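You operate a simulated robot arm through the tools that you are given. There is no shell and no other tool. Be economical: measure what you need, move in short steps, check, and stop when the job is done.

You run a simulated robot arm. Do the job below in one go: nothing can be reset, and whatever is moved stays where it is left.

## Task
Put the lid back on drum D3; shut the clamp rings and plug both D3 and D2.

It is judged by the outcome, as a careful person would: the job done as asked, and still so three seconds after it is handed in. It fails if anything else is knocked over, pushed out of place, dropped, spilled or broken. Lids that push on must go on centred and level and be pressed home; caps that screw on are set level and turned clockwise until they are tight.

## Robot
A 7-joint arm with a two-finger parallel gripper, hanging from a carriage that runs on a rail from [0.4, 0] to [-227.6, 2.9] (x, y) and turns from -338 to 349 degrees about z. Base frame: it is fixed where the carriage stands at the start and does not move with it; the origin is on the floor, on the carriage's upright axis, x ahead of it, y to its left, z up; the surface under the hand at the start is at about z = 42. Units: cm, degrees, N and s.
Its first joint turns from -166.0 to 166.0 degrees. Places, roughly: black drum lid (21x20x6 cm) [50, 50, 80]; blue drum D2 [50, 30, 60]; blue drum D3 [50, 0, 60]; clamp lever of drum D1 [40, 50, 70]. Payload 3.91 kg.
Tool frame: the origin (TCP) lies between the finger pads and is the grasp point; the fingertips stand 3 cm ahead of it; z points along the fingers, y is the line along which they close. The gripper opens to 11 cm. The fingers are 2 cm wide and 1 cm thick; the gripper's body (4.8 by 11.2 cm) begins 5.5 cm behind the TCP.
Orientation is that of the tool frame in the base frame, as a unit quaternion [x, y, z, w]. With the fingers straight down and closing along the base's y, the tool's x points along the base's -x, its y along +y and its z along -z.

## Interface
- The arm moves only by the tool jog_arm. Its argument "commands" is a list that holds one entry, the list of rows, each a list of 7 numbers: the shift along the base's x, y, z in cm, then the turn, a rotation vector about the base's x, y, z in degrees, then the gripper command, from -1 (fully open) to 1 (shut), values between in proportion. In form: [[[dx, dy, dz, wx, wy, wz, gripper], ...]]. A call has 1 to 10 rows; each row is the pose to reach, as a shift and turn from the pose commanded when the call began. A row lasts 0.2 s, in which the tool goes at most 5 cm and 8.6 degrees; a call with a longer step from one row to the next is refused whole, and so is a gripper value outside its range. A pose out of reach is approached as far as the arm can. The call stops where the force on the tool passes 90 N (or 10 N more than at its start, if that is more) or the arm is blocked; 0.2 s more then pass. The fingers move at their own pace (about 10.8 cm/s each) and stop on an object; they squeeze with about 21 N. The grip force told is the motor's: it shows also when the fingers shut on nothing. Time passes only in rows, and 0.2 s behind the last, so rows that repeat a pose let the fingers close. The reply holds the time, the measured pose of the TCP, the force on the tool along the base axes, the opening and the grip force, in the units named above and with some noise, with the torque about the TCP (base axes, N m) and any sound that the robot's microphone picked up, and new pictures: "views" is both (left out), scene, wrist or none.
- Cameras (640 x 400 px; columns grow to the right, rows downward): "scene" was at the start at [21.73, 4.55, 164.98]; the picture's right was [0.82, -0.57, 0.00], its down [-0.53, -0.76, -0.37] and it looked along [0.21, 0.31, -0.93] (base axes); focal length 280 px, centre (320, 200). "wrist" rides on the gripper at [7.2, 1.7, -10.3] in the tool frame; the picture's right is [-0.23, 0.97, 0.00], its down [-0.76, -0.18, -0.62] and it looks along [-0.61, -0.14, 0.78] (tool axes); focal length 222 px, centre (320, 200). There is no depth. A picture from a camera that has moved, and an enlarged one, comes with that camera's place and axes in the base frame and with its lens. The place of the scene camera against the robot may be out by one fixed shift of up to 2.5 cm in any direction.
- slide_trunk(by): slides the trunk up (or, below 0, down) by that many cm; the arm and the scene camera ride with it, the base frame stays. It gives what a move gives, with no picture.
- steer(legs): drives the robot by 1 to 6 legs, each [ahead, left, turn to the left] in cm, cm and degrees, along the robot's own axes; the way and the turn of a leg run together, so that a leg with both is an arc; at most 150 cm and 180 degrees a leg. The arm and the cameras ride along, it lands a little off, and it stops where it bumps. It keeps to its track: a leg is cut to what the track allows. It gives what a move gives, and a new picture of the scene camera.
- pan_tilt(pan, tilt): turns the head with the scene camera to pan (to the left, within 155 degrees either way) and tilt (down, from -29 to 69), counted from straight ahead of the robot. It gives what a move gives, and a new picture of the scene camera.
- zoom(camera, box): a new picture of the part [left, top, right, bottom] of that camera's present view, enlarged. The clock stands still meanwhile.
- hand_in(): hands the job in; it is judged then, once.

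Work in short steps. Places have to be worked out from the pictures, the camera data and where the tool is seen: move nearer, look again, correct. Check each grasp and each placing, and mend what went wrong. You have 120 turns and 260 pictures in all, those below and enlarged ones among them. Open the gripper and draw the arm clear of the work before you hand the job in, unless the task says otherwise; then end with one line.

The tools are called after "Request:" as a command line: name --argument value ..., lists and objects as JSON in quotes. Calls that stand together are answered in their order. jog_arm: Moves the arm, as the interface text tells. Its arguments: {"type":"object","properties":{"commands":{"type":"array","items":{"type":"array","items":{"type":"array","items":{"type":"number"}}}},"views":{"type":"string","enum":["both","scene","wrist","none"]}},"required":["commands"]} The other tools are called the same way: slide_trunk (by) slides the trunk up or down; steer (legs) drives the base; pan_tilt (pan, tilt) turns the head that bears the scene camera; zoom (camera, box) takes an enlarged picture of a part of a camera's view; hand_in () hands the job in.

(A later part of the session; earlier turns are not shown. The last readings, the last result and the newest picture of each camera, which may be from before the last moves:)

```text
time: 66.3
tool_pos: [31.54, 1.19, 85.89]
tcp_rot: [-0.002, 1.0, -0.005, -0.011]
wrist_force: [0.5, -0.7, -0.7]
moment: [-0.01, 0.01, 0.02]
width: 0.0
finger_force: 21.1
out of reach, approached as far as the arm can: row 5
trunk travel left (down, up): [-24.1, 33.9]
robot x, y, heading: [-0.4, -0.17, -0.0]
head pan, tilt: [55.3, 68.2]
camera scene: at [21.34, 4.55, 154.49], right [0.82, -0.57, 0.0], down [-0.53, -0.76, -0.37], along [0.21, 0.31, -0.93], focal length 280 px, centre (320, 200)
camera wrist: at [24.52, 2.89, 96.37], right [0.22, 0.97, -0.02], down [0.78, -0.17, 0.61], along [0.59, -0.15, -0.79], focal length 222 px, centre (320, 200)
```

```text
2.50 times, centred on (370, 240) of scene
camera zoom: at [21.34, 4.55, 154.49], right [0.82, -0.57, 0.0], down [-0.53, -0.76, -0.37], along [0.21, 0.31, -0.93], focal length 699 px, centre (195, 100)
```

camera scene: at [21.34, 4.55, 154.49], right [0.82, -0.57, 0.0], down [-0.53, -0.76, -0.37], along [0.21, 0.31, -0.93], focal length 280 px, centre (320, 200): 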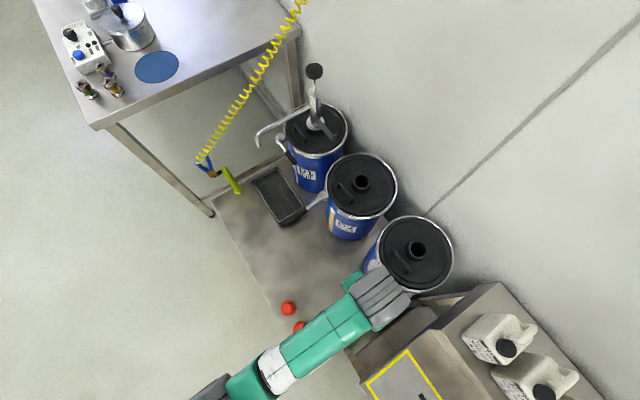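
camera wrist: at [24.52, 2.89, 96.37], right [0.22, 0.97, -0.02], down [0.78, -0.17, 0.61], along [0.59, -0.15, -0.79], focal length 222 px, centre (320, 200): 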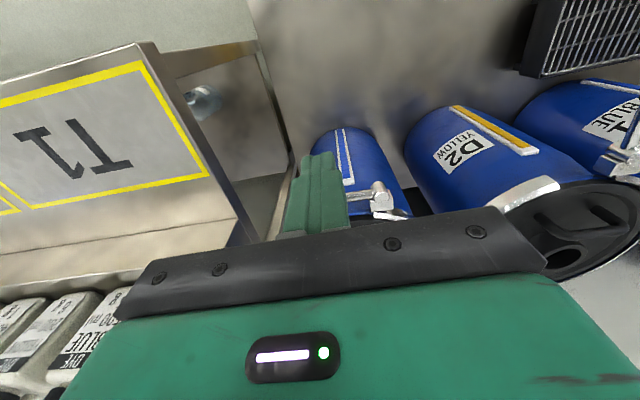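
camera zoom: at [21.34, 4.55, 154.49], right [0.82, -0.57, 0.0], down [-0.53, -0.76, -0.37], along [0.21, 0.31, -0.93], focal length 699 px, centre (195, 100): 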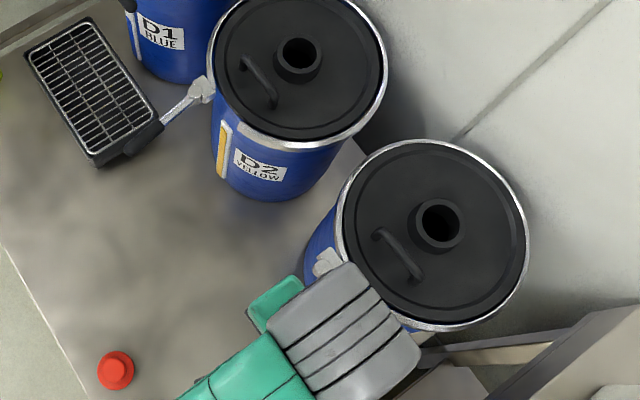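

The ring looks tight now and the lever stays. I move aside to see the latch fully.

Request:
jog_arm --commands '[[[1, 2, -1, 0, 0, 0, 1], [2, 5, -1, 0, 0, 0, 1], [2, 8, -1, 0, 0, 0, 1], [2, 11, -1, 0, 0, 0, 1], [2, 12, -1, 0, 0, 0, 1]]]' --views "wrist"

Request:
zoom --camera "wrist" --box '[160, 80, 400, 230]'

Request:
zoom --camera "scene" --box '[340, 190, 470, 310]'

Request:
zoom --camera "scene" --box '[250, 90, 380, 210]'

```text
time: 67.5
tool_pos: [34.43, 14.0, 86.33]
tcp_rot: [-0.001, 1.0, 0.001, -0.002]
wrist_force: [0.1, 0.9, -0.9]
moment: [0.05, 0.02, 0.01]
width: 0.0
finger_force: 21.2
trunk travel left (down, up): [-24.1, 33.9]
robot x, y, heading: [-0.43, -0.06, -0.2]
head pan, tilt: [55.3, 68.2]
camera wrist: at [27.34, 15.58, 96.74], right [0.22, 0.97, 0.0], down [0.76, -0.18, 0.62], along [0.6, -0.14, -0.78], focal length 222 px, centre (320, 200)
```

wrist: 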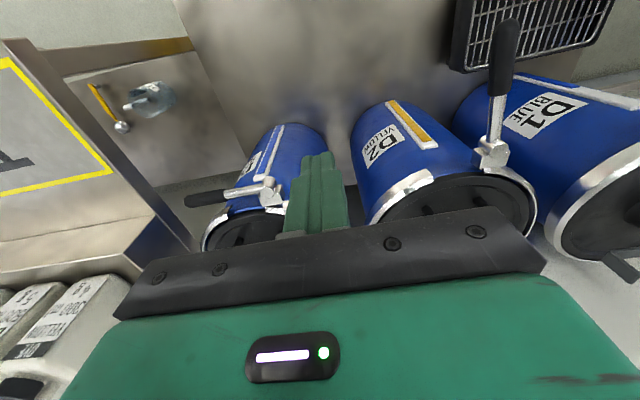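

```text
2.67 times, centred on (280, 155) of wrist
camera zoom: at [27.34, 15.58, 96.74], right [0.22, 0.97, 0.0], down [0.76, -0.18, 0.62], along [0.6, -0.14, -0.78], focal length 592 px, centre (427, 320)
```

zoom: 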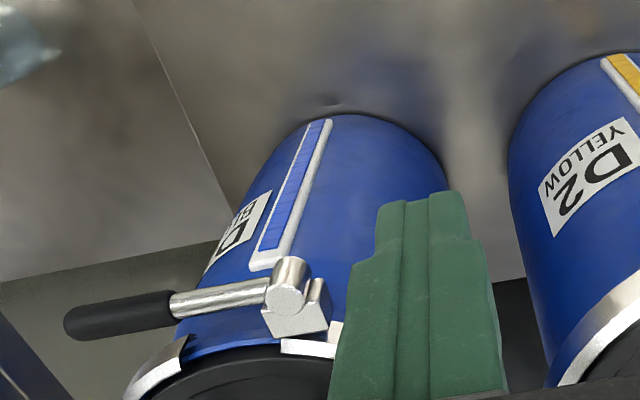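

```text
3.33 times, centred on (405, 250) of scene
camera zoom: at [21.34, 4.54, 154.49], right [0.82, -0.57, 0.0], down [-0.53, -0.76, -0.37], along [0.21, 0.31, -0.93], focal length 932 px, centre (37, 33)
```

zoom: 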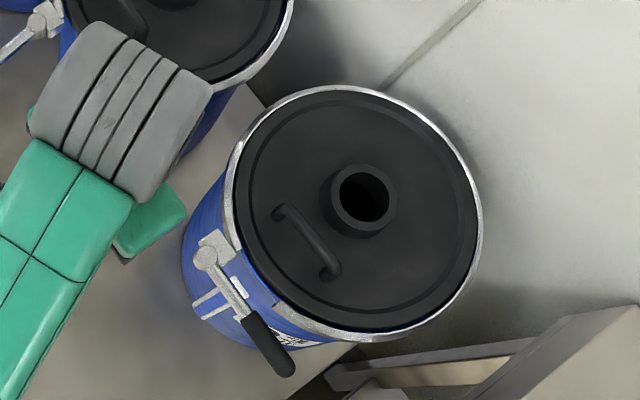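

```text
3.33 times, centred on (315, 150) of scene
camera zoom: at [21.34, 4.54, 154.49], right [0.82, -0.57, 0.0], down [-0.53, -0.76, -0.37], along [0.21, 0.31, -0.93], focal length 932 px, centre (337, 367)
```

zoom: 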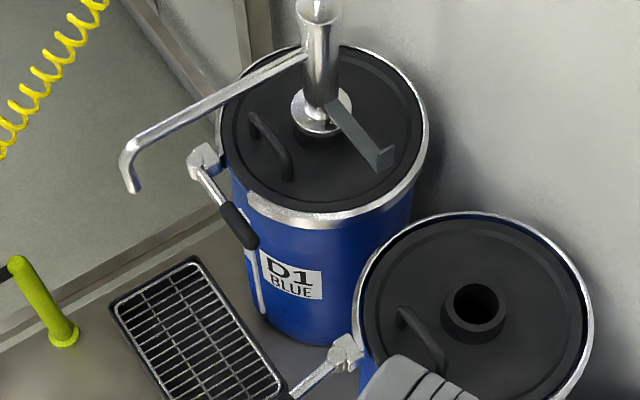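

D3's latch now matches D1's closed one. D2's lever: pivot ≈ (42.4, 31.3), tip ≈ (30.6, 29.8). I move over and descend on its +y side.

Request:
jog_arm --commands '[[[0, 4, -1, 0, 0, 0, 1], [0, 8, -2, 0, 0, 0, 1], [-1, 12, -2, 0, 0, 0, 1], [-1.2, 16.5, -2, 0, 0, 0, 1], [-1.2, 20.8, -2, 0, 0, 0, 1], [-1.2, 20.8, -6, 0, 0, 0, 1], [-1.2, 20.8, -10.9, 0, 0, 0, 1], [-1.2, 20.8, -10.9, 0, 0, 0, 1]]]' --views "wrist"

```text
time: 69.3
tool_pos: [33.27, 34.81, 75.44]
tcp_rot: [-0.002, 1.0, 0.001, -0.002]
wrist_force: [0.2, 1.6, -0.5]
moment: [-0.01, -0.01, -0.02]
width: 0.0
finger_force: 21.0
trunk travel left (down, up): [-24.1, 33.9]
robot x, y, heading: [-0.17, -0.05, 0.3]
head pan, tilt: [55.3, 68.2]
camera wrist: at [26.13, 36.41, 85.77], right [0.22, 0.97, 0.0], down [0.76, -0.18, 0.62], along [0.6, -0.14, -0.78], focal length 222 px, centre (320, 200)
```

wrist: 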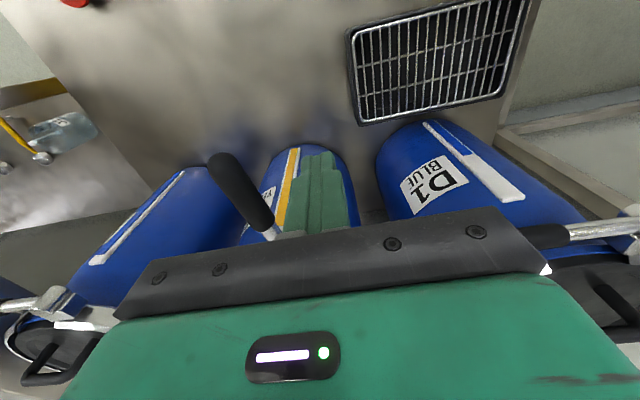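

Tip confirmed at (30.5, 29.8). I sweep the lever round its arc and press it home.

Request:
jog_arm --commands '[[[0, -2.6, 0, 0, 0, 0, 1], [0.1, -4.7, 0, 0, 0, 0, 1], [0.4, -6.3, 0, 0, 0, 0, 1], [1.0, -7.8, 0, 0, 0, 0, 1], [1.9, -9.1, 0, 0, 0, 0, 1], [3.0, -10.3, 0, 0, 0, 0, 1], [4.0, -11.1, 0, 0, 0, 0, 1], [4.9, -11.7, 0, 0, 0, 0, 1], [5.7, -12.1, 0, 0, 0, 0, 1], [6.5, -12.4, 0, 0, 0, 0, 1]]]' --views "wrist"

```text
time: 71.5
tool_pos: [39.32, 22.48, 75.22]
tcp_rot: [-0.003, 1.0, 0.001, -0.005]
wrist_force: [-12.3, 2.8, 5.9]
moment: [-0.07, -0.03, 0.0]
width: 0.02
finger_force: 21.0
trunk travel left (down, up): [-24.1, 33.9]
robot x, y, heading: [-0.26, 0.05, -0.2]
head pan, tilt: [55.3, 68.2]
camera wrist: at [32.24, 24.03, 85.71], right [0.22, 0.97, 0.0], down [0.77, -0.17, 0.62], along [0.6, -0.14, -0.79], focal length 222 px, centre (320, 200)
```

wrist: 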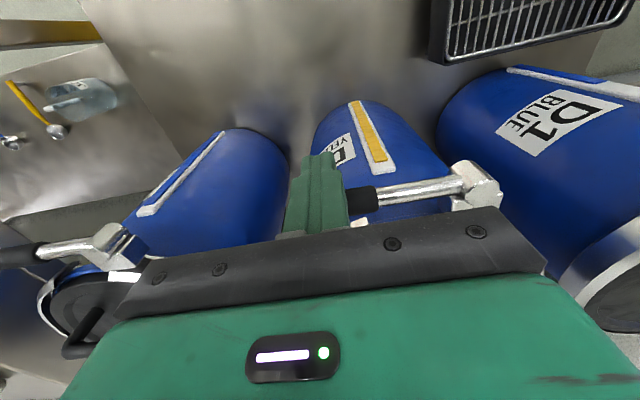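

The lever is nearly home; I press on in small steps to the stop.

Request:
jog_arm --commands '[[[0.4, -0.1, 0, 0, 0, 0, 1], [0.8, -0.1, 0, 0, 0, 0, 1], [1.2, -0.1, 0, 0, 0, 0, 1], [1.6, -0.1, 0, 0, 0, 0, 1], [2.0, -0.1, 0, 0, 0, 0, 1]]]' --views "none"

Request:
jog_arm --commands '[[[-2, 0, 0, 0, 0, 0, 1], [-5, 0, 0, 0, 0, 0, 1], [-5, 0, 4, 0, 0, 0, 1], [-5, -3, 7, 0, 0, 0, 1], [-5, -7, 8, 0, 0, 0, 1], [-6, -11, 8, 0, 0, 0, 1], [-8, -13, 8, 0, 0, 0, 1], [-8, -13, 8, 0, 0, 0, 1]]]' --views "wrist"

Request:
zoom --camera "scene" --box '[300, 130, 480, 310]'

```text
time: 72.4
tool_pos: [39.5, 22.34, 75.15]
tcp_rot: [-0.004, 1.0, -0.001, -0.012]
wrist_force: [-49.0, -9.3, 44.6]
moment: [-0.14, -0.42, -0.23]
width: 0.0
finger_force: 21.2
trunk travel left (down, up): [-24.1, 33.9]
robot x, y, heading: [-0.15, -0.14, 0.0]
head pan, tilt: [55.3, 68.2]
stopped in row 4: the force on the tool passed its limit at 96 N (the readings are from after the stop); the commanded pose is now the measured one
```

```text
time: 74.2
tool_pos: [32.75, 9.27, 83.45]
tcp_rot: [-0.003, 1.0, 0.001, -0.006]
wrist_force: [-0.8, 0.5, 0.3]
moment: [-0.01, -0.01, 0.02]
width: 0.0
finger_force: 21.2
trunk travel left (down, up): [-24.1, 33.9]
robot x, y, heading: [-0.31, 0.34, -0.3]
head pan, tilt: [55.3, 68.2]
camera wrist: at [25.75, 10.93, 93.84], right [0.22, 0.98, 0.0], down [0.77, -0.17, 0.61], along [0.6, -0.14, -0.79], focal length 222 px, centre (320, 200)
```

wrist: 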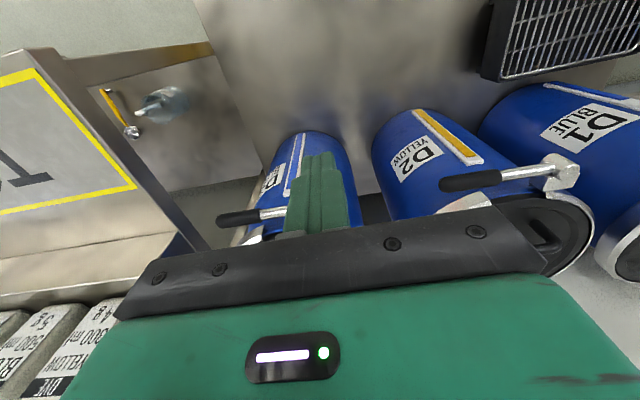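

```text
2.22 times, centred on (390, 220) of scene
camera zoom: at [21.25, 4.55, 154.48], right [0.82, -0.57, 0.0], down [-0.53, -0.76, -0.37], along [0.21, 0.31, -0.93], focal length 621 px, centre (164, 156)
```

zoom: 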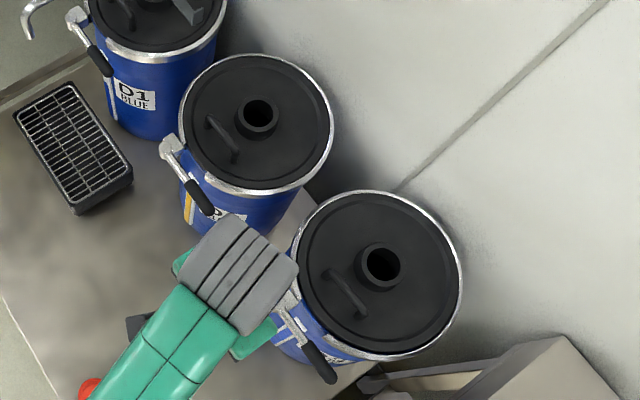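

Both clamp rings are shut. Now the plugs: I drive back 18 cm so they lie in a comfortable reach, and lower the trunk.

Request:
steer --legs '[[-18, 0, 0]]'

Request:
slide_trunk --by -15

Request:
jog_arm --commands '[[[0, 0, 0, 0, 0, 0, -1], [0, 0, 0, 0, 0, 0, -1], [0, 0, 0, 0, 0, 0, -1]]]' --views "wrist"

Request:
zoom --camera "wrist" --box '[220, 20, 400, 140]'

```text
time: 75.7
tool_pos: [14.98, 9.68, 83.53]
tcp_rot: [-0.005, 1.0, 0.0, -0.007]
wrist_force: [-0.6, 0.7, -1.1]
moment: [-0.02, -0.03, 0.0]
width: 0.0
finger_force: 21.0
trunk travel left (down, up): [-24.1, 33.9]
robot x, y, heading: [-18.34, 0.18, 0.2]
head pan, tilt: [55.3, 68.2]
camera scene: at [3.48, 4.86, 154.48], right [0.82, -0.57, 0.0], down [-0.53, -0.77, -0.37], along [0.21, 0.31, -0.93], focal length 280 px, centre (320, 200)
```

scene: 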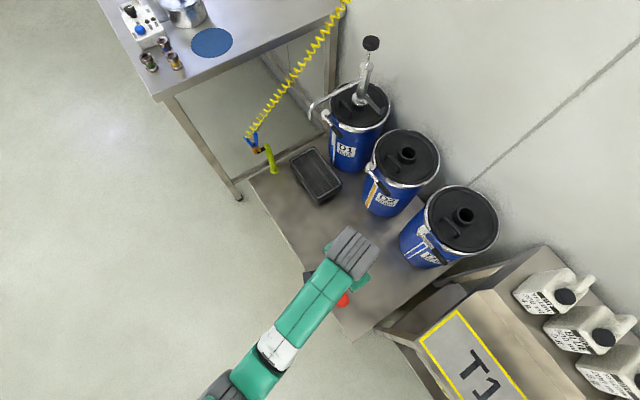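

```text
time: 77.5
tool_pos: [15.19, 9.66, 68.5]
tcp_rot: [-0.005, 1.0, 0.0, -0.006]
wrist_force: [0.3, 0.1, 0.4]
moment: [0.0, 0.01, 0.02]
width: 0.01
finger_force: 21.1
trunk travel left (down, up): [-9.1, 48.9]
robot x, y, heading: [-18.28, 0.43, 0.3]
head pan, tilt: [55.3, 68.2]
```

```text
time: 78.2
tool_pos: [15.03, 9.57, 68.39]
tcp_rot: [-0.005, 1.0, 0.0, -0.006]
wrist_force: [0.3, 0.4, 0.0]
moment: [0.02, -0.01, 0.0]
width: 10.99
finger_force: 0.0
trunk travel left (down, up): [-9.1, 48.9]
robot x, y, heading: [-18.3, 0.03, 0.2]
head pan, tilt: [55.3, 68.2]
camera wrist: at [8.0, 11.29, 78.84], right [0.22, 0.98, 0.0], down [0.77, -0.17, 0.61], along [0.6, -0.14, -0.79], focal length 222 px, centre (320, 200)
```

wrist: 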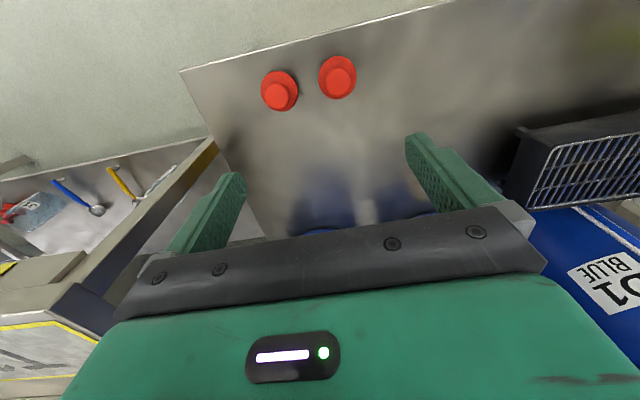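

```text
3.33 times, centred on (310, 80) of wrist
camera zoom: at [8.0, 11.29, 78.84], right [0.22, 0.98, 0.0], down [0.77, -0.17, 0.61], along [0.6, -0.14, -0.79], focal length 740 px, centre (353, 600)
```

zoom: 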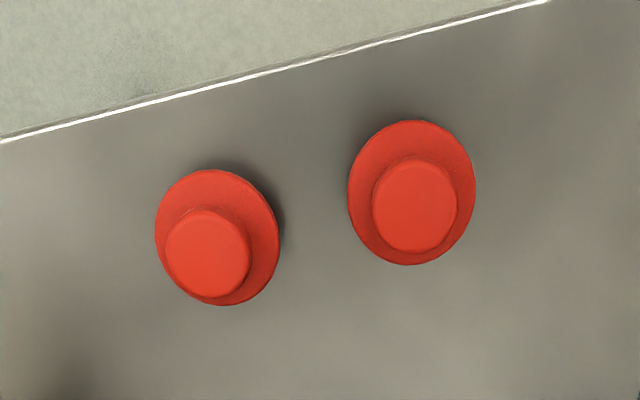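

I need to know whether the plugs lie knob-up or stem-up; I take a lower, more oblique look.

Request:
jog_arm --commands '[[[-1, 0.5, -2, 0, -5, 0, -1], [-2, 1, -4, 0, -11, 0, -1], [-3, 1, -6, 0, -17, 0, -1], [-4, 1, -8, 0, -23, 0, -1], [-5, 1, -10, 0, -29, 0, -1], [-6, 1, -11, 0, -33, 0, -1], [-6, 1, -11, 0, -33, 0, -1]]]' --views "wrist"

Request:
zoom --camera "wrist" --box '[200, 60, 440, 210]'

```text
time: 79.8
tool_pos: [9.07, 10.87, 57.35]
tcp_rot: [-0.005, 0.96, -0.002, 0.279]
wrist_force: [0.3, 0.4, 0.2]
moment: [-0.01, 0.03, -0.03]
width: 10.98
finger_force: 0.2
trunk travel left (down, up): [-9.1, 48.9]
robot x, y, heading: [-18.05, 0.26, 0.1]
head pan, tilt: [55.3, 68.2]
camera wrist: at [-2.57, 12.35, 62.23], right [0.18, 0.98, 0.12], down [0.31, -0.17, 0.94], along [0.93, -0.14, -0.33], focal length 222 px, centre (320, 200)
```

wrist: 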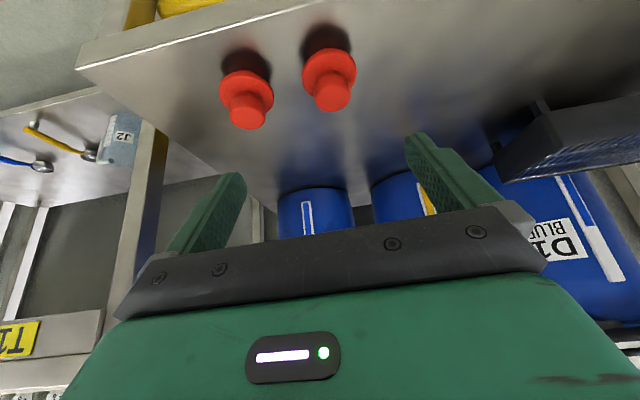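

```text
2.67 times, centred on (320, 135) of wrist
camera zoom: at [-2.57, 12.35, 62.23], right [0.18, 0.98, 0.12], down [0.31, -0.17, 0.94], along [0.93, -0.14, -0.33], focal length 592 px, centre (320, 373)
```

zoom: 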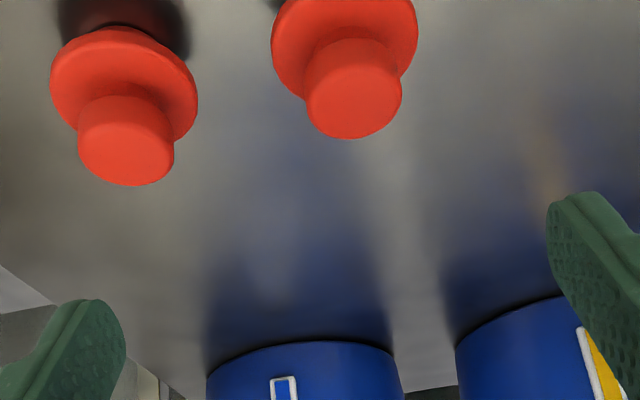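

Request:
zoom --camera "wrist" --box '[200, 10, 380, 140]'

```text
3.08 times, centred on (290, 75) of wrist
camera zoom: at [-2.57, 12.35, 62.23], right [0.18, 0.98, 0.12], down [0.31, -0.17, 0.94], along [0.93, -0.14, -0.33], focal length 684 px, centre (412, 585)
```

zoom: 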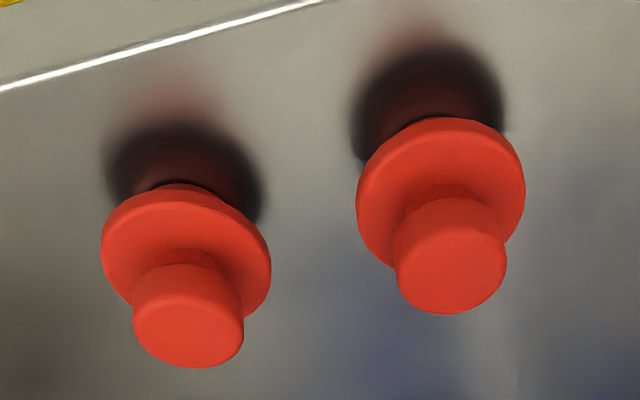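

The plugs stand knob-up with a short stem beneath the flange: knobs at (14.2, 12.2) and (14.0, 3.65), tops at z ≈ 46.3. I straighten the tool over the first plug with a 7 cm opening.

Request:
jog_arm --commands '[[[1, 0.3, 1, 0, 6, 0, -0.3], [2, 0.6, 1, 0, 12, 0, -0.3], [3, 0.9, 0, 0, 18, 0, -0.3], [4, 1.3, -1, 0, 24, 0, -0.3], [5.1, 1.35, -2, 0, 30, 0, -0.3], [5.1, 1.35, -4, 0, 32.4, 0, -0.3], [5.1, 1.35, -6, 0, 32.4, 0, -0.3], [5.1, 1.35, -6, 0, 32.4, 0, -0.3]]]' --views "wrist"

Request:
zoom --camera "wrist" --box '[200, 80, 440, 230]'

```text
time: 81.7
tool_pos: [14.07, 12.05, 51.37]
tcp_rot: [-0.005, 1.0, -0.001, -0.001]
wrist_force: [-1.2, -0.4, 0.1]
moment: [-0.01, 0.0, 0.01]
width: 7.14
finger_force: 0.0
trunk travel left (down, up): [-9.1, 48.9]
robot x, y, heading: [-18.56, 0.42, 0.3]
head pan, tilt: [55.3, 68.2]
camera wrist: at [6.86, 13.58, 61.76], right [0.22, 0.98, 0.0], down [0.76, -0.17, 0.62], along [0.61, -0.14, -0.78], focal length 222 px, centre (320, 200)
```

wrist: 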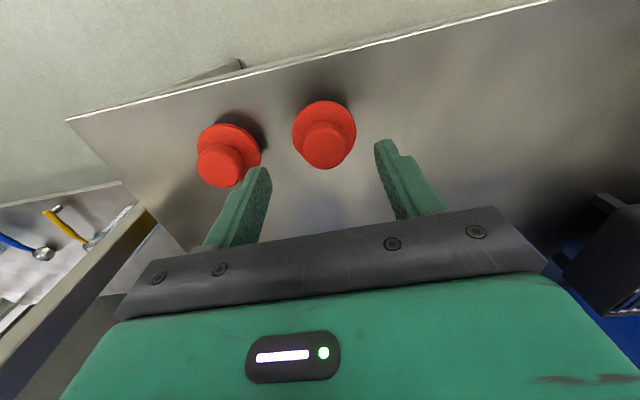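

```text
2.67 times, centred on (320, 155) of wrist
camera zoom: at [6.86, 13.58, 61.76], right [0.22, 0.98, 0.0], down [0.76, -0.17, 0.62], along [0.61, -0.14, -0.78], focal length 592 px, centre (320, 320)
```

zoom: 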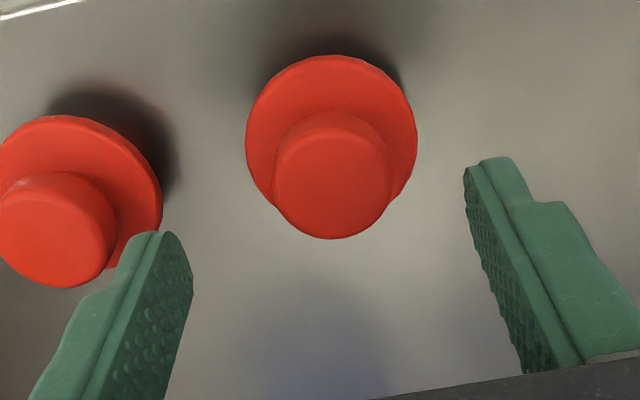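

Knob centre at (14.4, 12.2). I descend to tip z ≈ 44.8 and grip, then lift slightly.

Request:
jog_arm --commands '[[[0.3, 0.15, -2, 0, 0, 0, -0.3], [0.3, 0.15, -3.5, 0, 0, 0, -0.3], [0.3, 0.15, -3.5, 0, 0, 0, -0.3], [0.3, 0.15, -3.5, 0, 0, 0, 1], [0.3, 0.15, -3.5, 0, 0, 0, 1], [0.3, 0.15, -3.5, 0, 0, 0, 1], [0.3, 0.15, -3.2, 0, 0, 0, 1], [0.3, 0.15, -2.8, 0, 0, 0, 1], [0.3, 0.15, -2.2, 0, 0, 0, 1]]]' --views "wrist"

Request:
zoom --camera "wrist" --box '[200, 80, 440, 230]'

```text
time: 83.7
tool_pos: [14.38, 12.15, 49.11]
tcp_rot: [-0.005, 1.0, 0.0, -0.001]
wrist_force: [-0.1, 0.1, -0.5]
moment: [0.04, -0.02, 0.04]
width: 3.26
finger_force: 21.3
trunk travel left (down, up): [-9.1, 48.9]
robot x, y, heading: [-18.23, 0.14, 0.2]
head pan, tilt: [55.3, 68.2]
camera wrist: at [7.25, 13.78, 59.57], right [0.22, 0.98, 0.0], down [0.76, -0.17, 0.62], along [0.61, -0.14, -0.78], focal length 222 px, centre (320, 200)
```

wrist: 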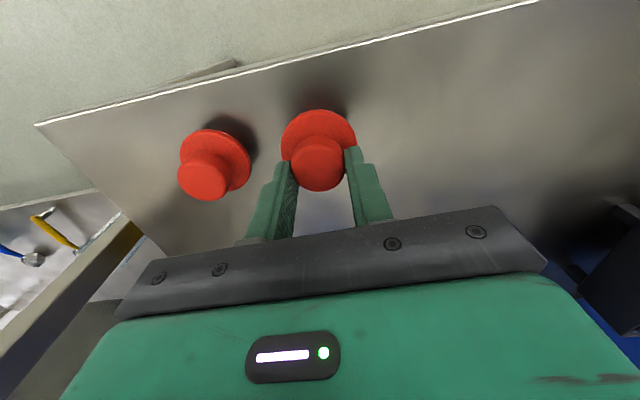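

```text
2.67 times, centred on (320, 155) of wrist
camera zoom: at [7.25, 13.78, 59.57], right [0.22, 0.98, 0.0], down [0.76, -0.17, 0.62], along [0.61, -0.14, -0.78], focal length 592 px, centre (320, 320)
```

zoom: 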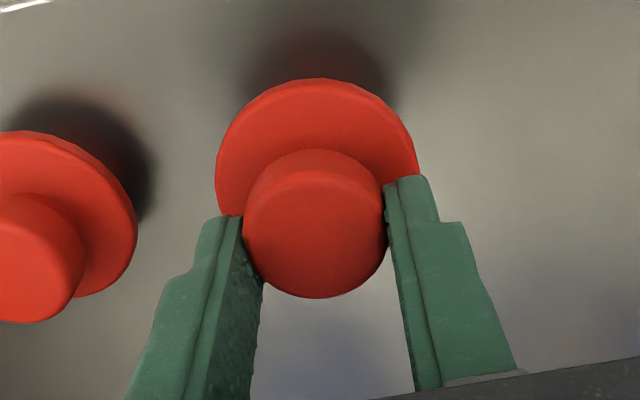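

Gripped at 3.26 cm and lifted. I raise the trunk and hand, and drive forward again.

Request:
slide_trunk --by 24

Request:
jog_arm --commands '[[[0, -0.5, 1, 0, 0, 0, 1], [0, -1, 3, 0, 0, 0, 1], [0, -2, 5.5, 0, 0, 0, 1], [0, -3, 8, 0, 0, 0, 1], [0, -4, 10.5, 0, 0, 0, 1], [0, -5, 13, 0, 0, 0, 1], [0, -5.5, 14, 0, 0, 0, 1]]]' --views "none"

Request:
steer --legs '[[18, 0, 0]]'

Request:
jog_arm --commands '[[[2, -0.5, 0, 0, 0, 0, 1], [4, -1, 0, 0, 0, 0, 1], [6, -1.5, 0, 0, 0, 0, 1], [8, -2, 0, 0, 0, 0, 1]]]' --views "wrist"

```text
time: 86.2
tool_pos: [14.37, 12.14, 73.27]
tcp_rot: [-0.005, 1.0, 0.0, -0.001]
wrist_force: [0.3, 0.4, -1.0]
moment: [0.01, 0.0, 0.0]
width: 3.24
finger_force: 21.3
trunk travel left (down, up): [-33.1, 24.9]
robot x, y, heading: [-18.21, 0.4, 0.0]
head pan, tilt: [55.3, 68.2]
```

```text
time: 87.8
tool_pos: [14.44, 6.71, 87.23]
tcp_rot: [-0.006, 1.0, 0.0, -0.001]
wrist_force: [0.6, 0.1, -0.6]
moment: [0.0, -0.02, -0.01]
width: 3.25
finger_force: 20.6
trunk travel left (down, up): [-33.1, 24.9]
robot x, y, heading: [-18.07, 0.46, -0.1]
head pan, tilt: [55.3, 68.2]
```

```text
time: 89.3
tool_pos: [32.4, 6.53, 87.29]
tcp_rot: [-0.004, 1.0, 0.001, -0.001]
wrist_force: [-0.6, 0.1, 0.3]
moment: [-0.02, 0.0, 0.0]
width: 3.24
finger_force: 21.2
trunk travel left (down, up): [-33.1, 24.9]
robot x, y, heading: [-0.57, 0.38, -0.3]
head pan, tilt: [55.3, 68.2]
camera scene: at [21.51, 4.6, 163.48], right [0.82, -0.57, 0.0], down [-0.53, -0.76, -0.37], along [0.21, 0.31, -0.93], focal length 280 px, centre (320, 200)
```

scene: 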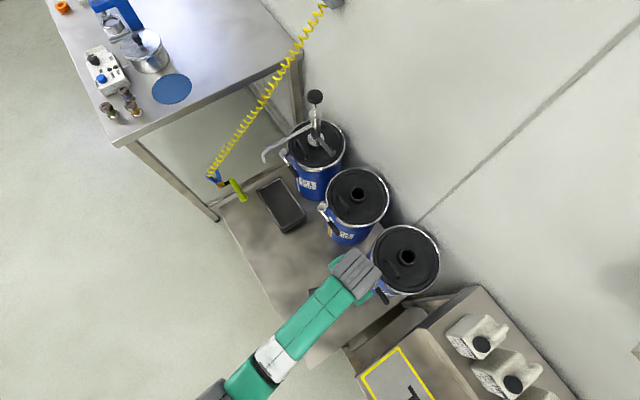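

```text
time: 90.3
tool_pos: [40.52, 4.34, 87.3]
tcp_rot: [-0.005, 1.0, 0.0, -0.001]
wrist_force: [-0.9, -0.5, 0.4]
moment: [0.01, 0.01, -0.03]
width: 3.28
finger_force: 20.9
trunk travel left (down, up): [-33.1, 24.9]
robot x, y, heading: [-0.29, 0.35, 0.3]
head pan, tilt: [55.3, 68.2]
camera wrist: at [33.3, 6.03, 97.63], right [0.22, 0.98, 0.0], down [0.76, -0.17, 0.62], along [0.61, -0.14, -0.78], focal length 222 px, centre (320, 200)
```

wrist: 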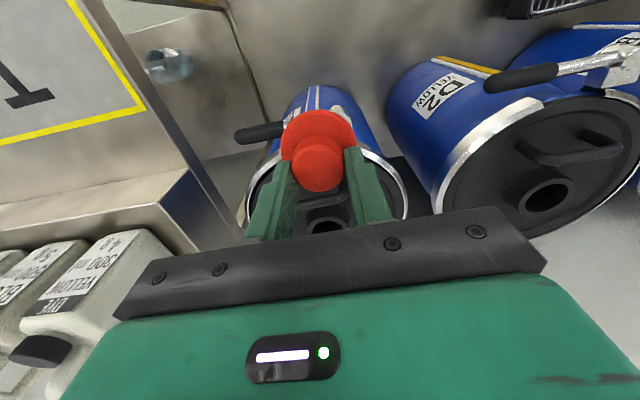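

The plug sits level in the grip. D3's hole measures (53.0, 2.4) and D2's (53.9, 27.7). I hover over D3's hole and check.

Request:
jog_arm --commands '[[[2, -0.4, 0, 0, 0, 0, 1], [5, -1, 0, 0, 0, 0, 1], [8, -1.6, 0, 0, 0, 0, 1], [11, -1.9, 0, 0, 0, 0, 1], [12.4, -1.9, 0, 0, 0, 0, 1], [12.4, -1.9, -1.8, 0, 0, 0, 1], [12.4, -1.9, -1.8, 0, 0, 0, 1]]]' --views "wrist"

Request:
zoom --camera "wrist" --box '[160, 20, 480, 220]'

Request:
zoom --camera "scene" --box '[340, 200, 470, 310]'

```text
time: 91.9
tool_pos: [52.82, 2.62, 85.58]
tcp_rot: [-0.004, 1.0, 0.001, -0.001]
wrist_force: [-0.3, 0.0, -0.8]
moment: [-0.01, -0.04, 0.0]
width: 3.25
finger_force: 20.8
trunk travel left (down, up): [-33.1, 24.9]
robot x, y, heading: [-0.27, -0.22, 0.0]
head pan, tilt: [55.3, 68.2]
camera wrist: at [45.68, 4.23, 95.93], right [0.22, 0.98, 0.0], down [0.76, -0.17, 0.62], along [0.61, -0.14, -0.78], focal length 222 px, centre (320, 200)
```

wrist: 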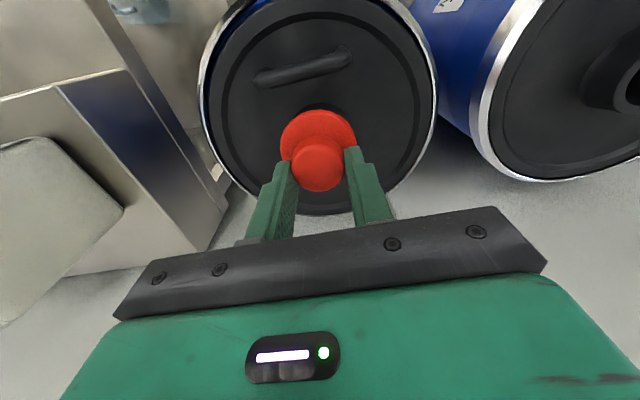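

```text
2.00 times, centred on (320, 120) of wrist
camera zoom: at [45.68, 4.23, 95.93], right [0.22, 0.98, 0.0], down [0.76, -0.17, 0.62], along [0.61, -0.14, -0.78], focal length 444 px, centre (320, 360)
```

zoom: 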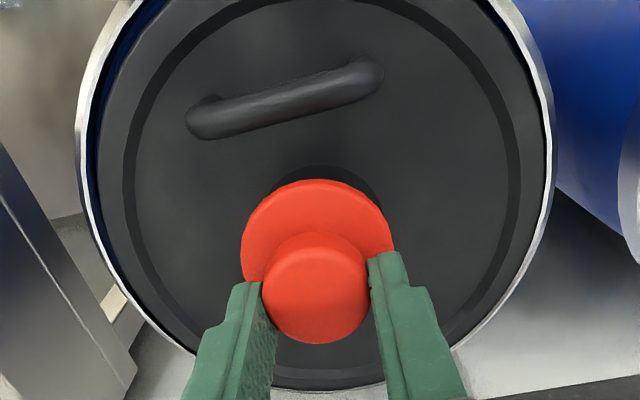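

```text
3.64 times, centred on (405, 255) of scene
camera zoom: at [21.5, 4.6, 163.48], right [0.82, -0.57, 0.0], down [-0.53, -0.76, -0.37], along [0.21, 0.31, -0.93], focal length 1017 px, centre (11, 0)
```

zoom: 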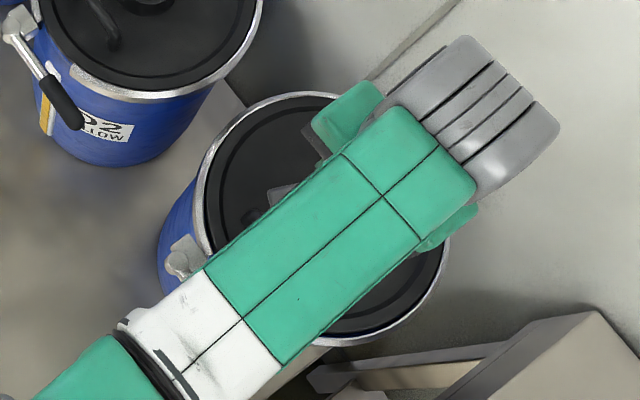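

Lateral alignment looks right (hole about (53, 2.6)). I lower gently and watch the forces.

Request:
jog_arm --commands '[[[0.1, 0, -0.6, 0, 0, 0, 1], [0.1, 0, -1.2, 0, 0, 0, 1], [0.1, 0, -1.8, 0, 0, 0, 1], [0.1, 0, -2.3, 0, 0, 0, 1]]]' --views "wrist"

Request:
zoom --camera "wrist" --box '[200, 60, 440, 210]'

```text
time: 92.9
tool_pos: [53.4, 2.55, 83.55]
tcp_rot: [-0.004, 1.0, 0.0, 0.003]
wrist_force: [0.3, -3.6, 30.0]
moment: [0.21, 0.25, -0.02]
width: 3.29
finger_force: 20.8
trunk travel left (down, up): [-33.1, 24.9]
robot x, y, heading: [-0.37, 0.0, 0.1]
head pan, tilt: [55.3, 68.2]
camera wrist: at [46.18, 4.21, 93.81], right [0.22, 0.98, 0.0], down [0.76, -0.17, 0.63], along [0.61, -0.14, -0.78], focal length 222 px, centre (320, 200)
```

wrist: 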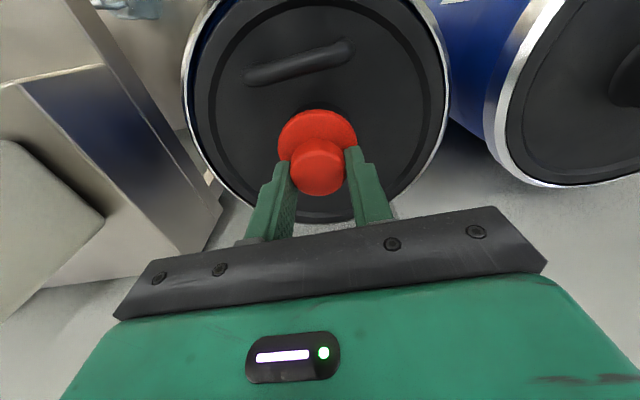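

```text
2.67 times, centred on (320, 135) of wrist
camera zoom: at [46.18, 4.21, 93.81], right [0.22, 0.98, 0.0], down [0.76, -0.17, 0.63], along [0.61, -0.14, -0.78], focal length 592 px, centre (320, 373)
```

zoom: 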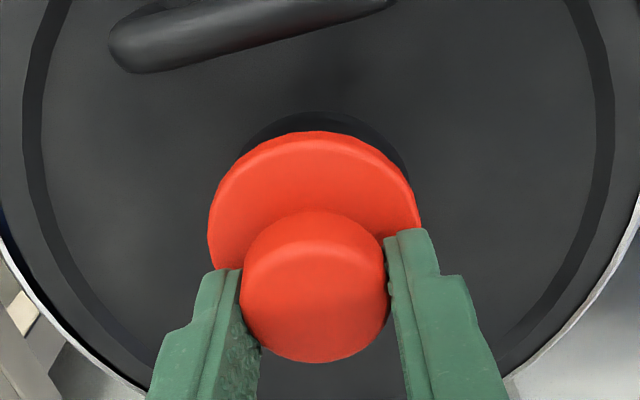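

Contact with the rim on the (-x, +y) side, reaction guiding the plug to +x/-y. I lift a little, shift (+0.5, -0.3) and lower again.

Request:
jog_arm --commands '[[[0, 0, 1.2, 0, 0, 0, 1], [0.5, -0.3, 1.2, 0, 0, 0, 1], [0.5, -0.3, 0.7, 0, 0, 0, 1], [0.5, -0.3, 0.2, 0, 0, 0, 1], [0.5, -0.3, -0.2, 0, 0, 0, 1]]]' --views "wrist"

```text
time: 94.1
tool_pos: [53.85, 2.35, 83.26]
tcp_rot: [-0.004, 1.0, 0.0, 0.002]
wrist_force: [-6.2, 1.2, 35.1]
moment: [-0.33, 0.69, -0.04]
width: 3.29
finger_force: 21.1
trunk travel left (down, up): [-33.1, 24.9]
robot x, y, heading: [-0.06, 0.21, 0.1]
head pan, tilt: [55.3, 68.2]
camera wrist: at [46.57, 3.97, 93.56], right [0.22, 0.98, 0.0], down [0.76, -0.17, 0.63], along [0.61, -0.14, -0.78], focal length 222 px, centre (320, 200)
```

wrist: 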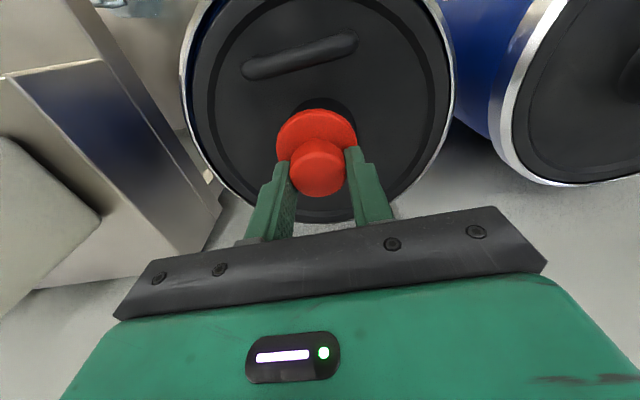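

Request:
zoom --camera "wrist" --box '[260, 80, 380, 155]'

```text
5.33 times, centred on (320, 118) of wrist
camera zoom: at [46.57, 3.97, 93.56], right [0.22, 0.98, 0.0], down [0.76, -0.17, 0.63], along [0.61, -0.14, -0.78], focal length 1185 px, centre (320, 640)
```

zoom: 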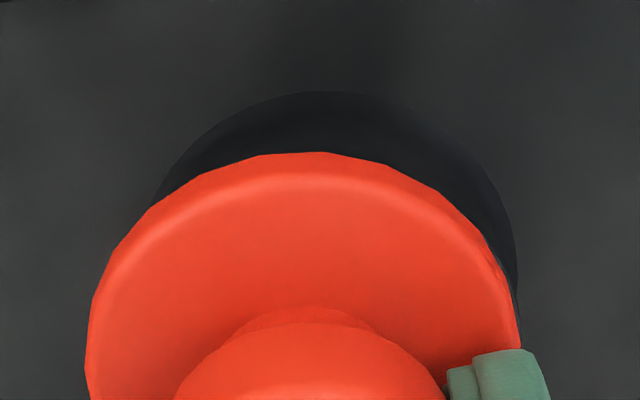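

From the enlarged view the hole centre is ≈ (53.5, 2.65) and the plug ≈ (53.2, 2.1); the moment agrees. I lift, shift (+0.35, +0.45), and lower.

Request:
jog_arm --commands '[[[0, 0, 1.2, 0, 0, 0, 1], [0.35, 0.45, 1.2, 0, 0, 0, 1], [0.35, 0.45, 0.7, 0, 0, 0, 1], [0.35, 0.45, 0.2, 0, 0, 0, 1], [0.35, 0.45, -0.2, 0, 0, 0, 1]]]' --views "wrist"

Request:
zoom --camera "wrist" --box '[260, 80, 380, 155]'

```text
time: 95.3
tool_pos: [54.06, 2.73, 83.24]
tcp_rot: [-0.004, 1.0, -0.001, 0.002]
wrist_force: [-19.6, -4.0, 63.8]
moment: [0.82, 1.63, 0.36]
width: 3.3
finger_force: 21.3
trunk travel left (down, up): [-33.1, 24.9]
robot x, y, heading: [-0.11, -0.24, 0.1]
head pan, tilt: [55.3, 68.2]
camera wrist: at [46.83, 4.37, 93.51], right [0.22, 0.98, 0.0], down [0.76, -0.17, 0.63], along [0.61, -0.14, -0.78], focal length 222 px, centre (320, 200)
```

wrist: 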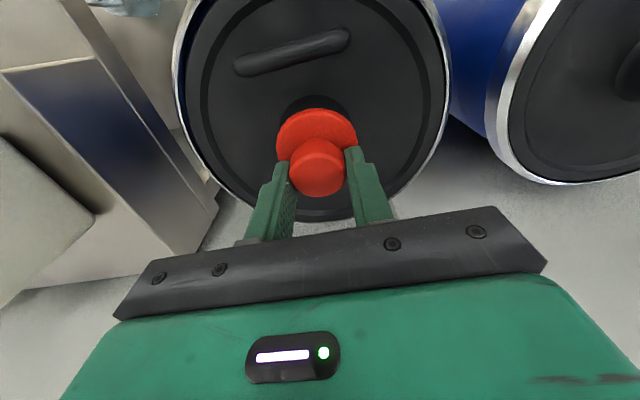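

```text
5.33 times, centred on (320, 118) of wrist
camera zoom: at [46.83, 4.37, 93.51], right [0.22, 0.98, 0.0], down [0.76, -0.17, 0.63], along [0.61, -0.14, -0.78], focal length 1185 px, centre (320, 640)
```

zoom: 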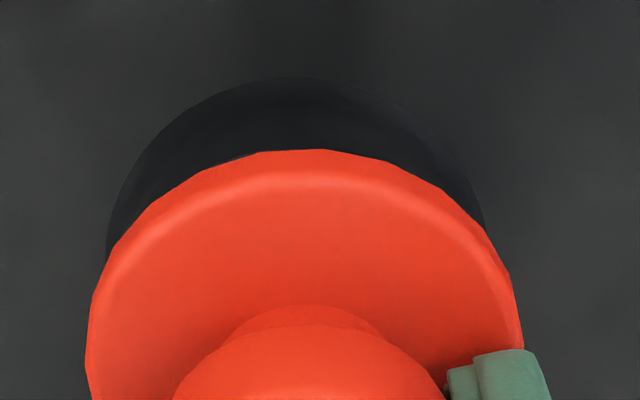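

By image the plug's x now matches and y is about 0.15 too far. I lift, shift (-0.1, -0.17), and press with more travel.

Request:
jog_arm --commands '[[[0, 0, 1.4, 0, 0, 0, 1], [-0.1, -0.17, 1.4, 0, 0, 0, 1], [-0.1, -0.17, 0.8, 0, 0, 0, 1], [-0.1, -0.17, 0.3, 0, 0, 0, 1], [-0.1, -0.17, -0.1, 0, 0, 0, 1]]]' --views "none"

Request:
zoom --camera "wrist" --box '[240, 70, 400, 210]'

Request:
zoom --camera "scene" --box '[340, 200, 470, 310]'

```text
time: 96.5
tool_pos: [54.14, 2.54, 83.0]
tcp_rot: [-0.003, 1.0, 0.0, 0.001]
wrist_force: [-15.3, -2.6, 52.4]
moment: [0.0, 1.77, 0.07]
width: 3.31
finger_force: 21.4
trunk travel left (down, up): [-33.1, 24.9]
robot x, y, heading: [-0.08, -0.04, 0.3]
head pan, tilt: [55.3, 68.2]
```

```text
2.86 times, centred on (320, 140) of wrist
camera zoom: at [46.81, 4.16, 93.4], right [0.22, 0.98, 0.0], down [0.76, -0.17, 0.63], along [0.61, -0.14, -0.78], focal length 635 px, centre (320, 371)
```

zoom: 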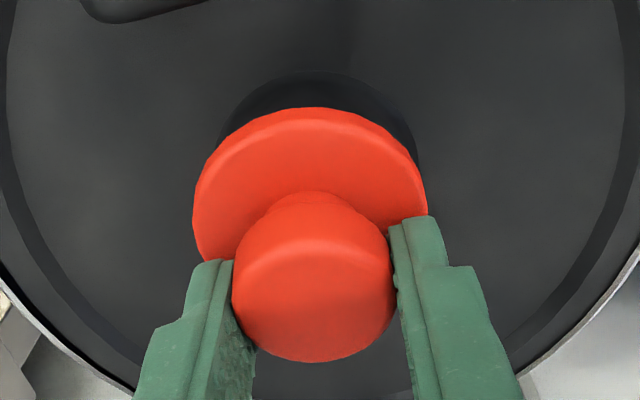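

```text
3.64 times, centred on (405, 255) of scene
camera zoom: at [21.52, 4.58, 163.6], right [0.82, -0.57, 0.0], down [-0.53, -0.76, -0.37], along [0.21, 0.31, -0.93], focal length 1017 px, centre (11, 0)
```

zoom: 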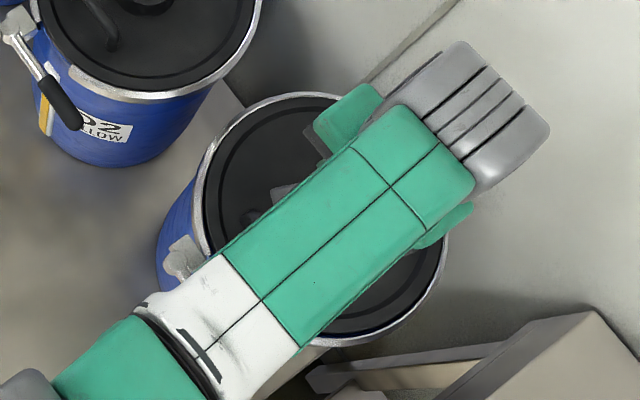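

The y moment is nil; the contact is at the -x rim, and the plug has slid up so that the fingertips bear on its flange. I lift, shift +0.25 in x, and lower again.

Request:
jog_arm --commands '[[[0, 0, 1.2, 0, 0, 0, 1], [0.25, 0.05, 1.2, 0, 0, 0, 1], [0.25, 0.05, 0.7, 0, 0, 0, 1], [0.25, 0.05, 0.2, 0, 0, 0, 1], [0.25, 0.05, -0.1, 0, 0, 0, 1]]]' --views "none"

Request:
zoom --camera "wrist" --box '[240, 70, 400, 210]'

```text
time: 97.7
tool_pos: [54.46, 2.62, 82.97]
tcp_rot: [-0.005, 1.0, -0.001, 0.003]
wrist_force: [-8.7, -3.4, 53.8]
moment: [0.1, 1.63, 0.1]
width: 3.33
finger_force: 21.0
trunk travel left (down, up): [-33.1, 24.9]
robot x, y, heading: [-0.27, 0.29, 0.2]
head pan, tilt: [55.3, 68.2]
```

```text
2.86 times, centred on (320, 140) of wrist
camera zoom: at [47.13, 4.17, 93.24], right [0.22, 0.98, 0.0], down [0.76, -0.17, 0.63], along [0.61, -0.14, -0.78], focal length 635 px, centre (320, 371)
```

zoom: 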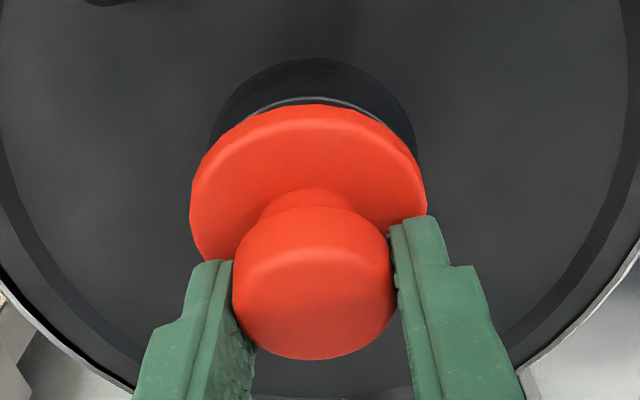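

The collar's top rim now peeks out behind the flange: the hole is nearer x ≈ 53.9. I lift and shift +0.35 in x.

Request:
jog_arm --commands '[[[0, 0, 1.2, 0, 0, 0, 1], [0.35, 0.05, 1.2, 0, 0, 0, 1], [0.35, 0.05, 0.7, 0, 0, 0, 1], [0.35, 0.05, 0.2, 0, 0, 0, 1], [0.35, 0.05, -0.1, 0, 0, 0, 1]]]' --views "none"

Request:
zoom --camera "wrist" --box '[240, 70, 400, 210]'

```text
time: 98.9
tool_pos: [54.84, 2.58, 82.69]
tcp_rot: [-0.005, 1.0, -0.001, 0.001]
wrist_force: [-1.9, -4.0, 36.8]
moment: [0.11, 1.08, 0.05]
width: 3.3
finger_force: 21.4
trunk travel left (down, up): [-33.1, 24.9]
robot x, y, heading: [-0.4, 0.15, 0.2]
head pan, tilt: [55.3, 68.2]
```

```text
2.86 times, centred on (320, 140) of wrist
camera zoom: at [47.57, 4.21, 93.01], right [0.22, 0.98, 0.0], down [0.76, -0.17, 0.63], along [0.61, -0.14, -0.78], focal length 635 px, centre (320, 371)
```

zoom: 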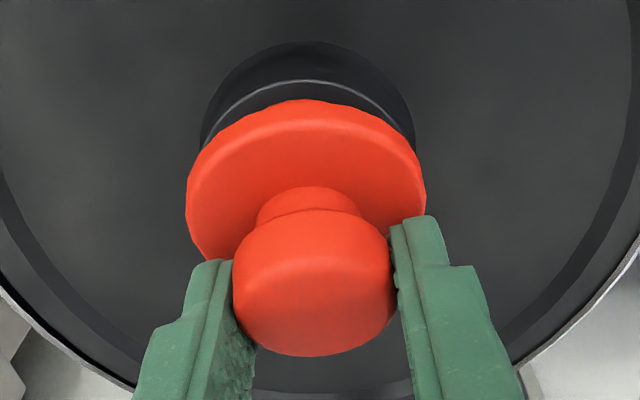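

The plug is nearly over the hole (hole x ≈ 53.9) and it sinks with falling force. One more small shift of +0.25 in x.

Request:
jog_arm --commands '[[[0, 0, 0.8, 0, 0, 0, 1], [0.25, 0.05, 0.8, 0, 0, 0, 1], [0.25, 0.05, 0.4, 0, 0, 0, 1], [0.25, 0.05, 0, 0, 0, 0, 1], [0.25, 0.05, -0.3, 0, 0, 0, 1]]]' --views "none"

Request:
zoom --camera "wrist" --box '[240, 70, 400, 210]'

```text
time: 100.1
tool_pos: [54.98, 2.61, 82.5]
tcp_rot: [-0.004, 1.0, -0.001, 0.003]
wrist_force: [-3.4, -7.2, 44.7]
moment: [-0.01, 0.47, 0.04]
width: 3.29
finger_force: 20.5
trunk travel left (down, up): [-33.1, 24.9]
robot x, y, heading: [-0.16, 0.07, 0.3]
head pan, tilt: [55.3, 68.2]
```

```text
2.86 times, centred on (320, 140) of wrist
camera zoom: at [47.81, 4.22, 92.79], right [0.22, 0.98, 0.0], down [0.76, -0.17, 0.63], along [0.61, -0.14, -0.78], focal length 635 px, centre (320, 371)
```

zoom: 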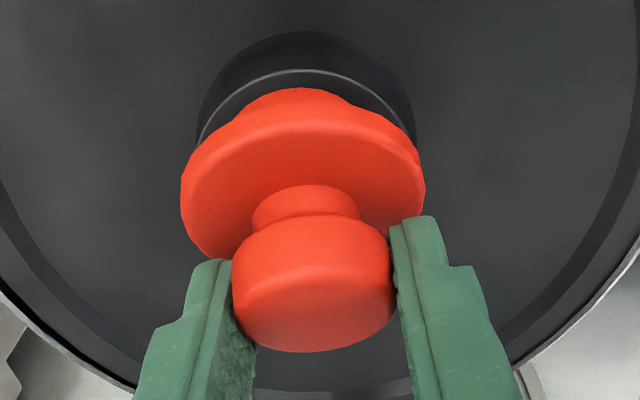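

The plug has pitched in the grip (+x side down), so I lift it clear and compensate by tilting the tool about -y, as with the lid, then look.

Request:
jog_arm --commands '[[[0, 0, 1, 0, 0, 0, 1], [0, 0, 3, 0, 0, 0, 1], [-0.5, 0, 4, 0, -6, 0, 1], [-1, 0, 4, 0, -12, 0, 1], [-1.5, 0, 4, 0, -18, 0, 1], [-2, 0, 4, 0, -24, 0, 1], [-2, 0, 4, 0, -24, 0, 1]]]' --views "wrist"

Request:
zoom --camera "wrist" --box '[200, 40, 440, 210]'

Request:
zoom --camera "scene" --box '[340, 190, 470, 310]'

```text
time: 101.7
tool_pos: [52.61, 2.83, 86.19]
tcp_rot: [-0.005, 0.978, -0.001, 0.208]
wrist_force: [-1.1, 0.0, -0.8]
moment: [-0.02, 0.01, 0.0]
width: 3.26
finger_force: 20.8
trunk travel left (down, up): [-33.1, 24.9]
robot x, y, heading: [0.09, -0.01, 0.2]
head pan, tilt: [55.3, 68.2]
camera wrist: at [41.8, 4.46, 92.7], right [0.2, 0.98, 0.09], down [0.44, -0.17, 0.88], along [0.87, -0.14, -0.47], focal length 222 px, centre (320, 200)
```

wrist: 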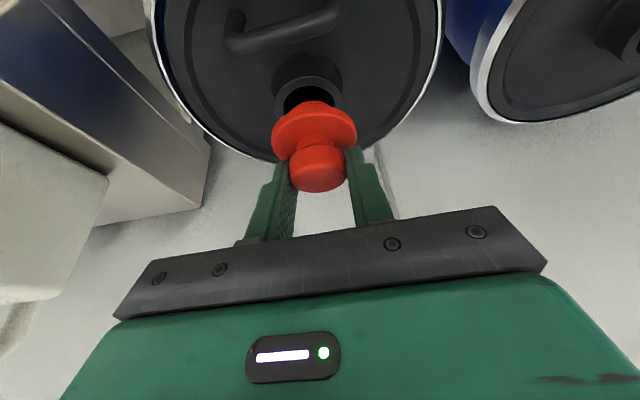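

```text
2.35 times, centred on (320, 125) of wrist
camera zoom: at [41.8, 4.46, 92.7], right [0.2, 0.98, 0.09], down [0.44, -0.17, 0.88], along [0.87, -0.14, -0.47], focal length 523 px, centre (320, 376)
```

zoom: 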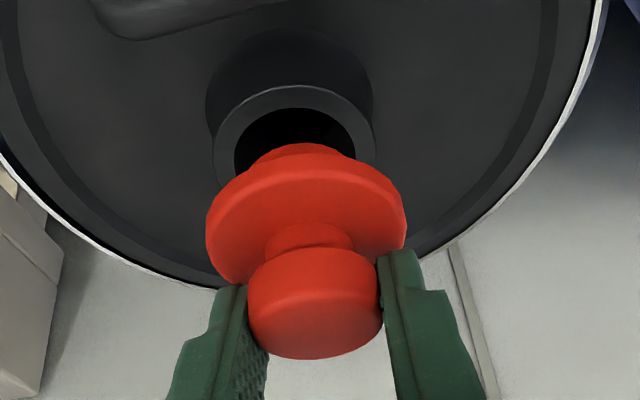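

```text
3.33 times, centred on (405, 250) of scene
camera zoom: at [21.5, 4.6, 163.48], right [0.82, -0.57, 0.0], down [-0.53, -0.76, -0.37], along [0.21, 0.31, -0.93], focal length 932 px, centre (37, 33)
```

zoom: 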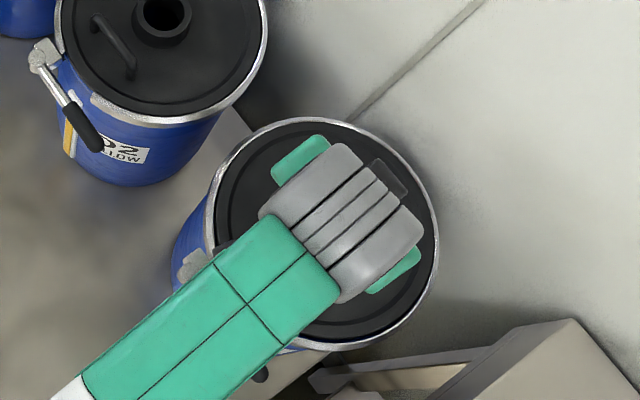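

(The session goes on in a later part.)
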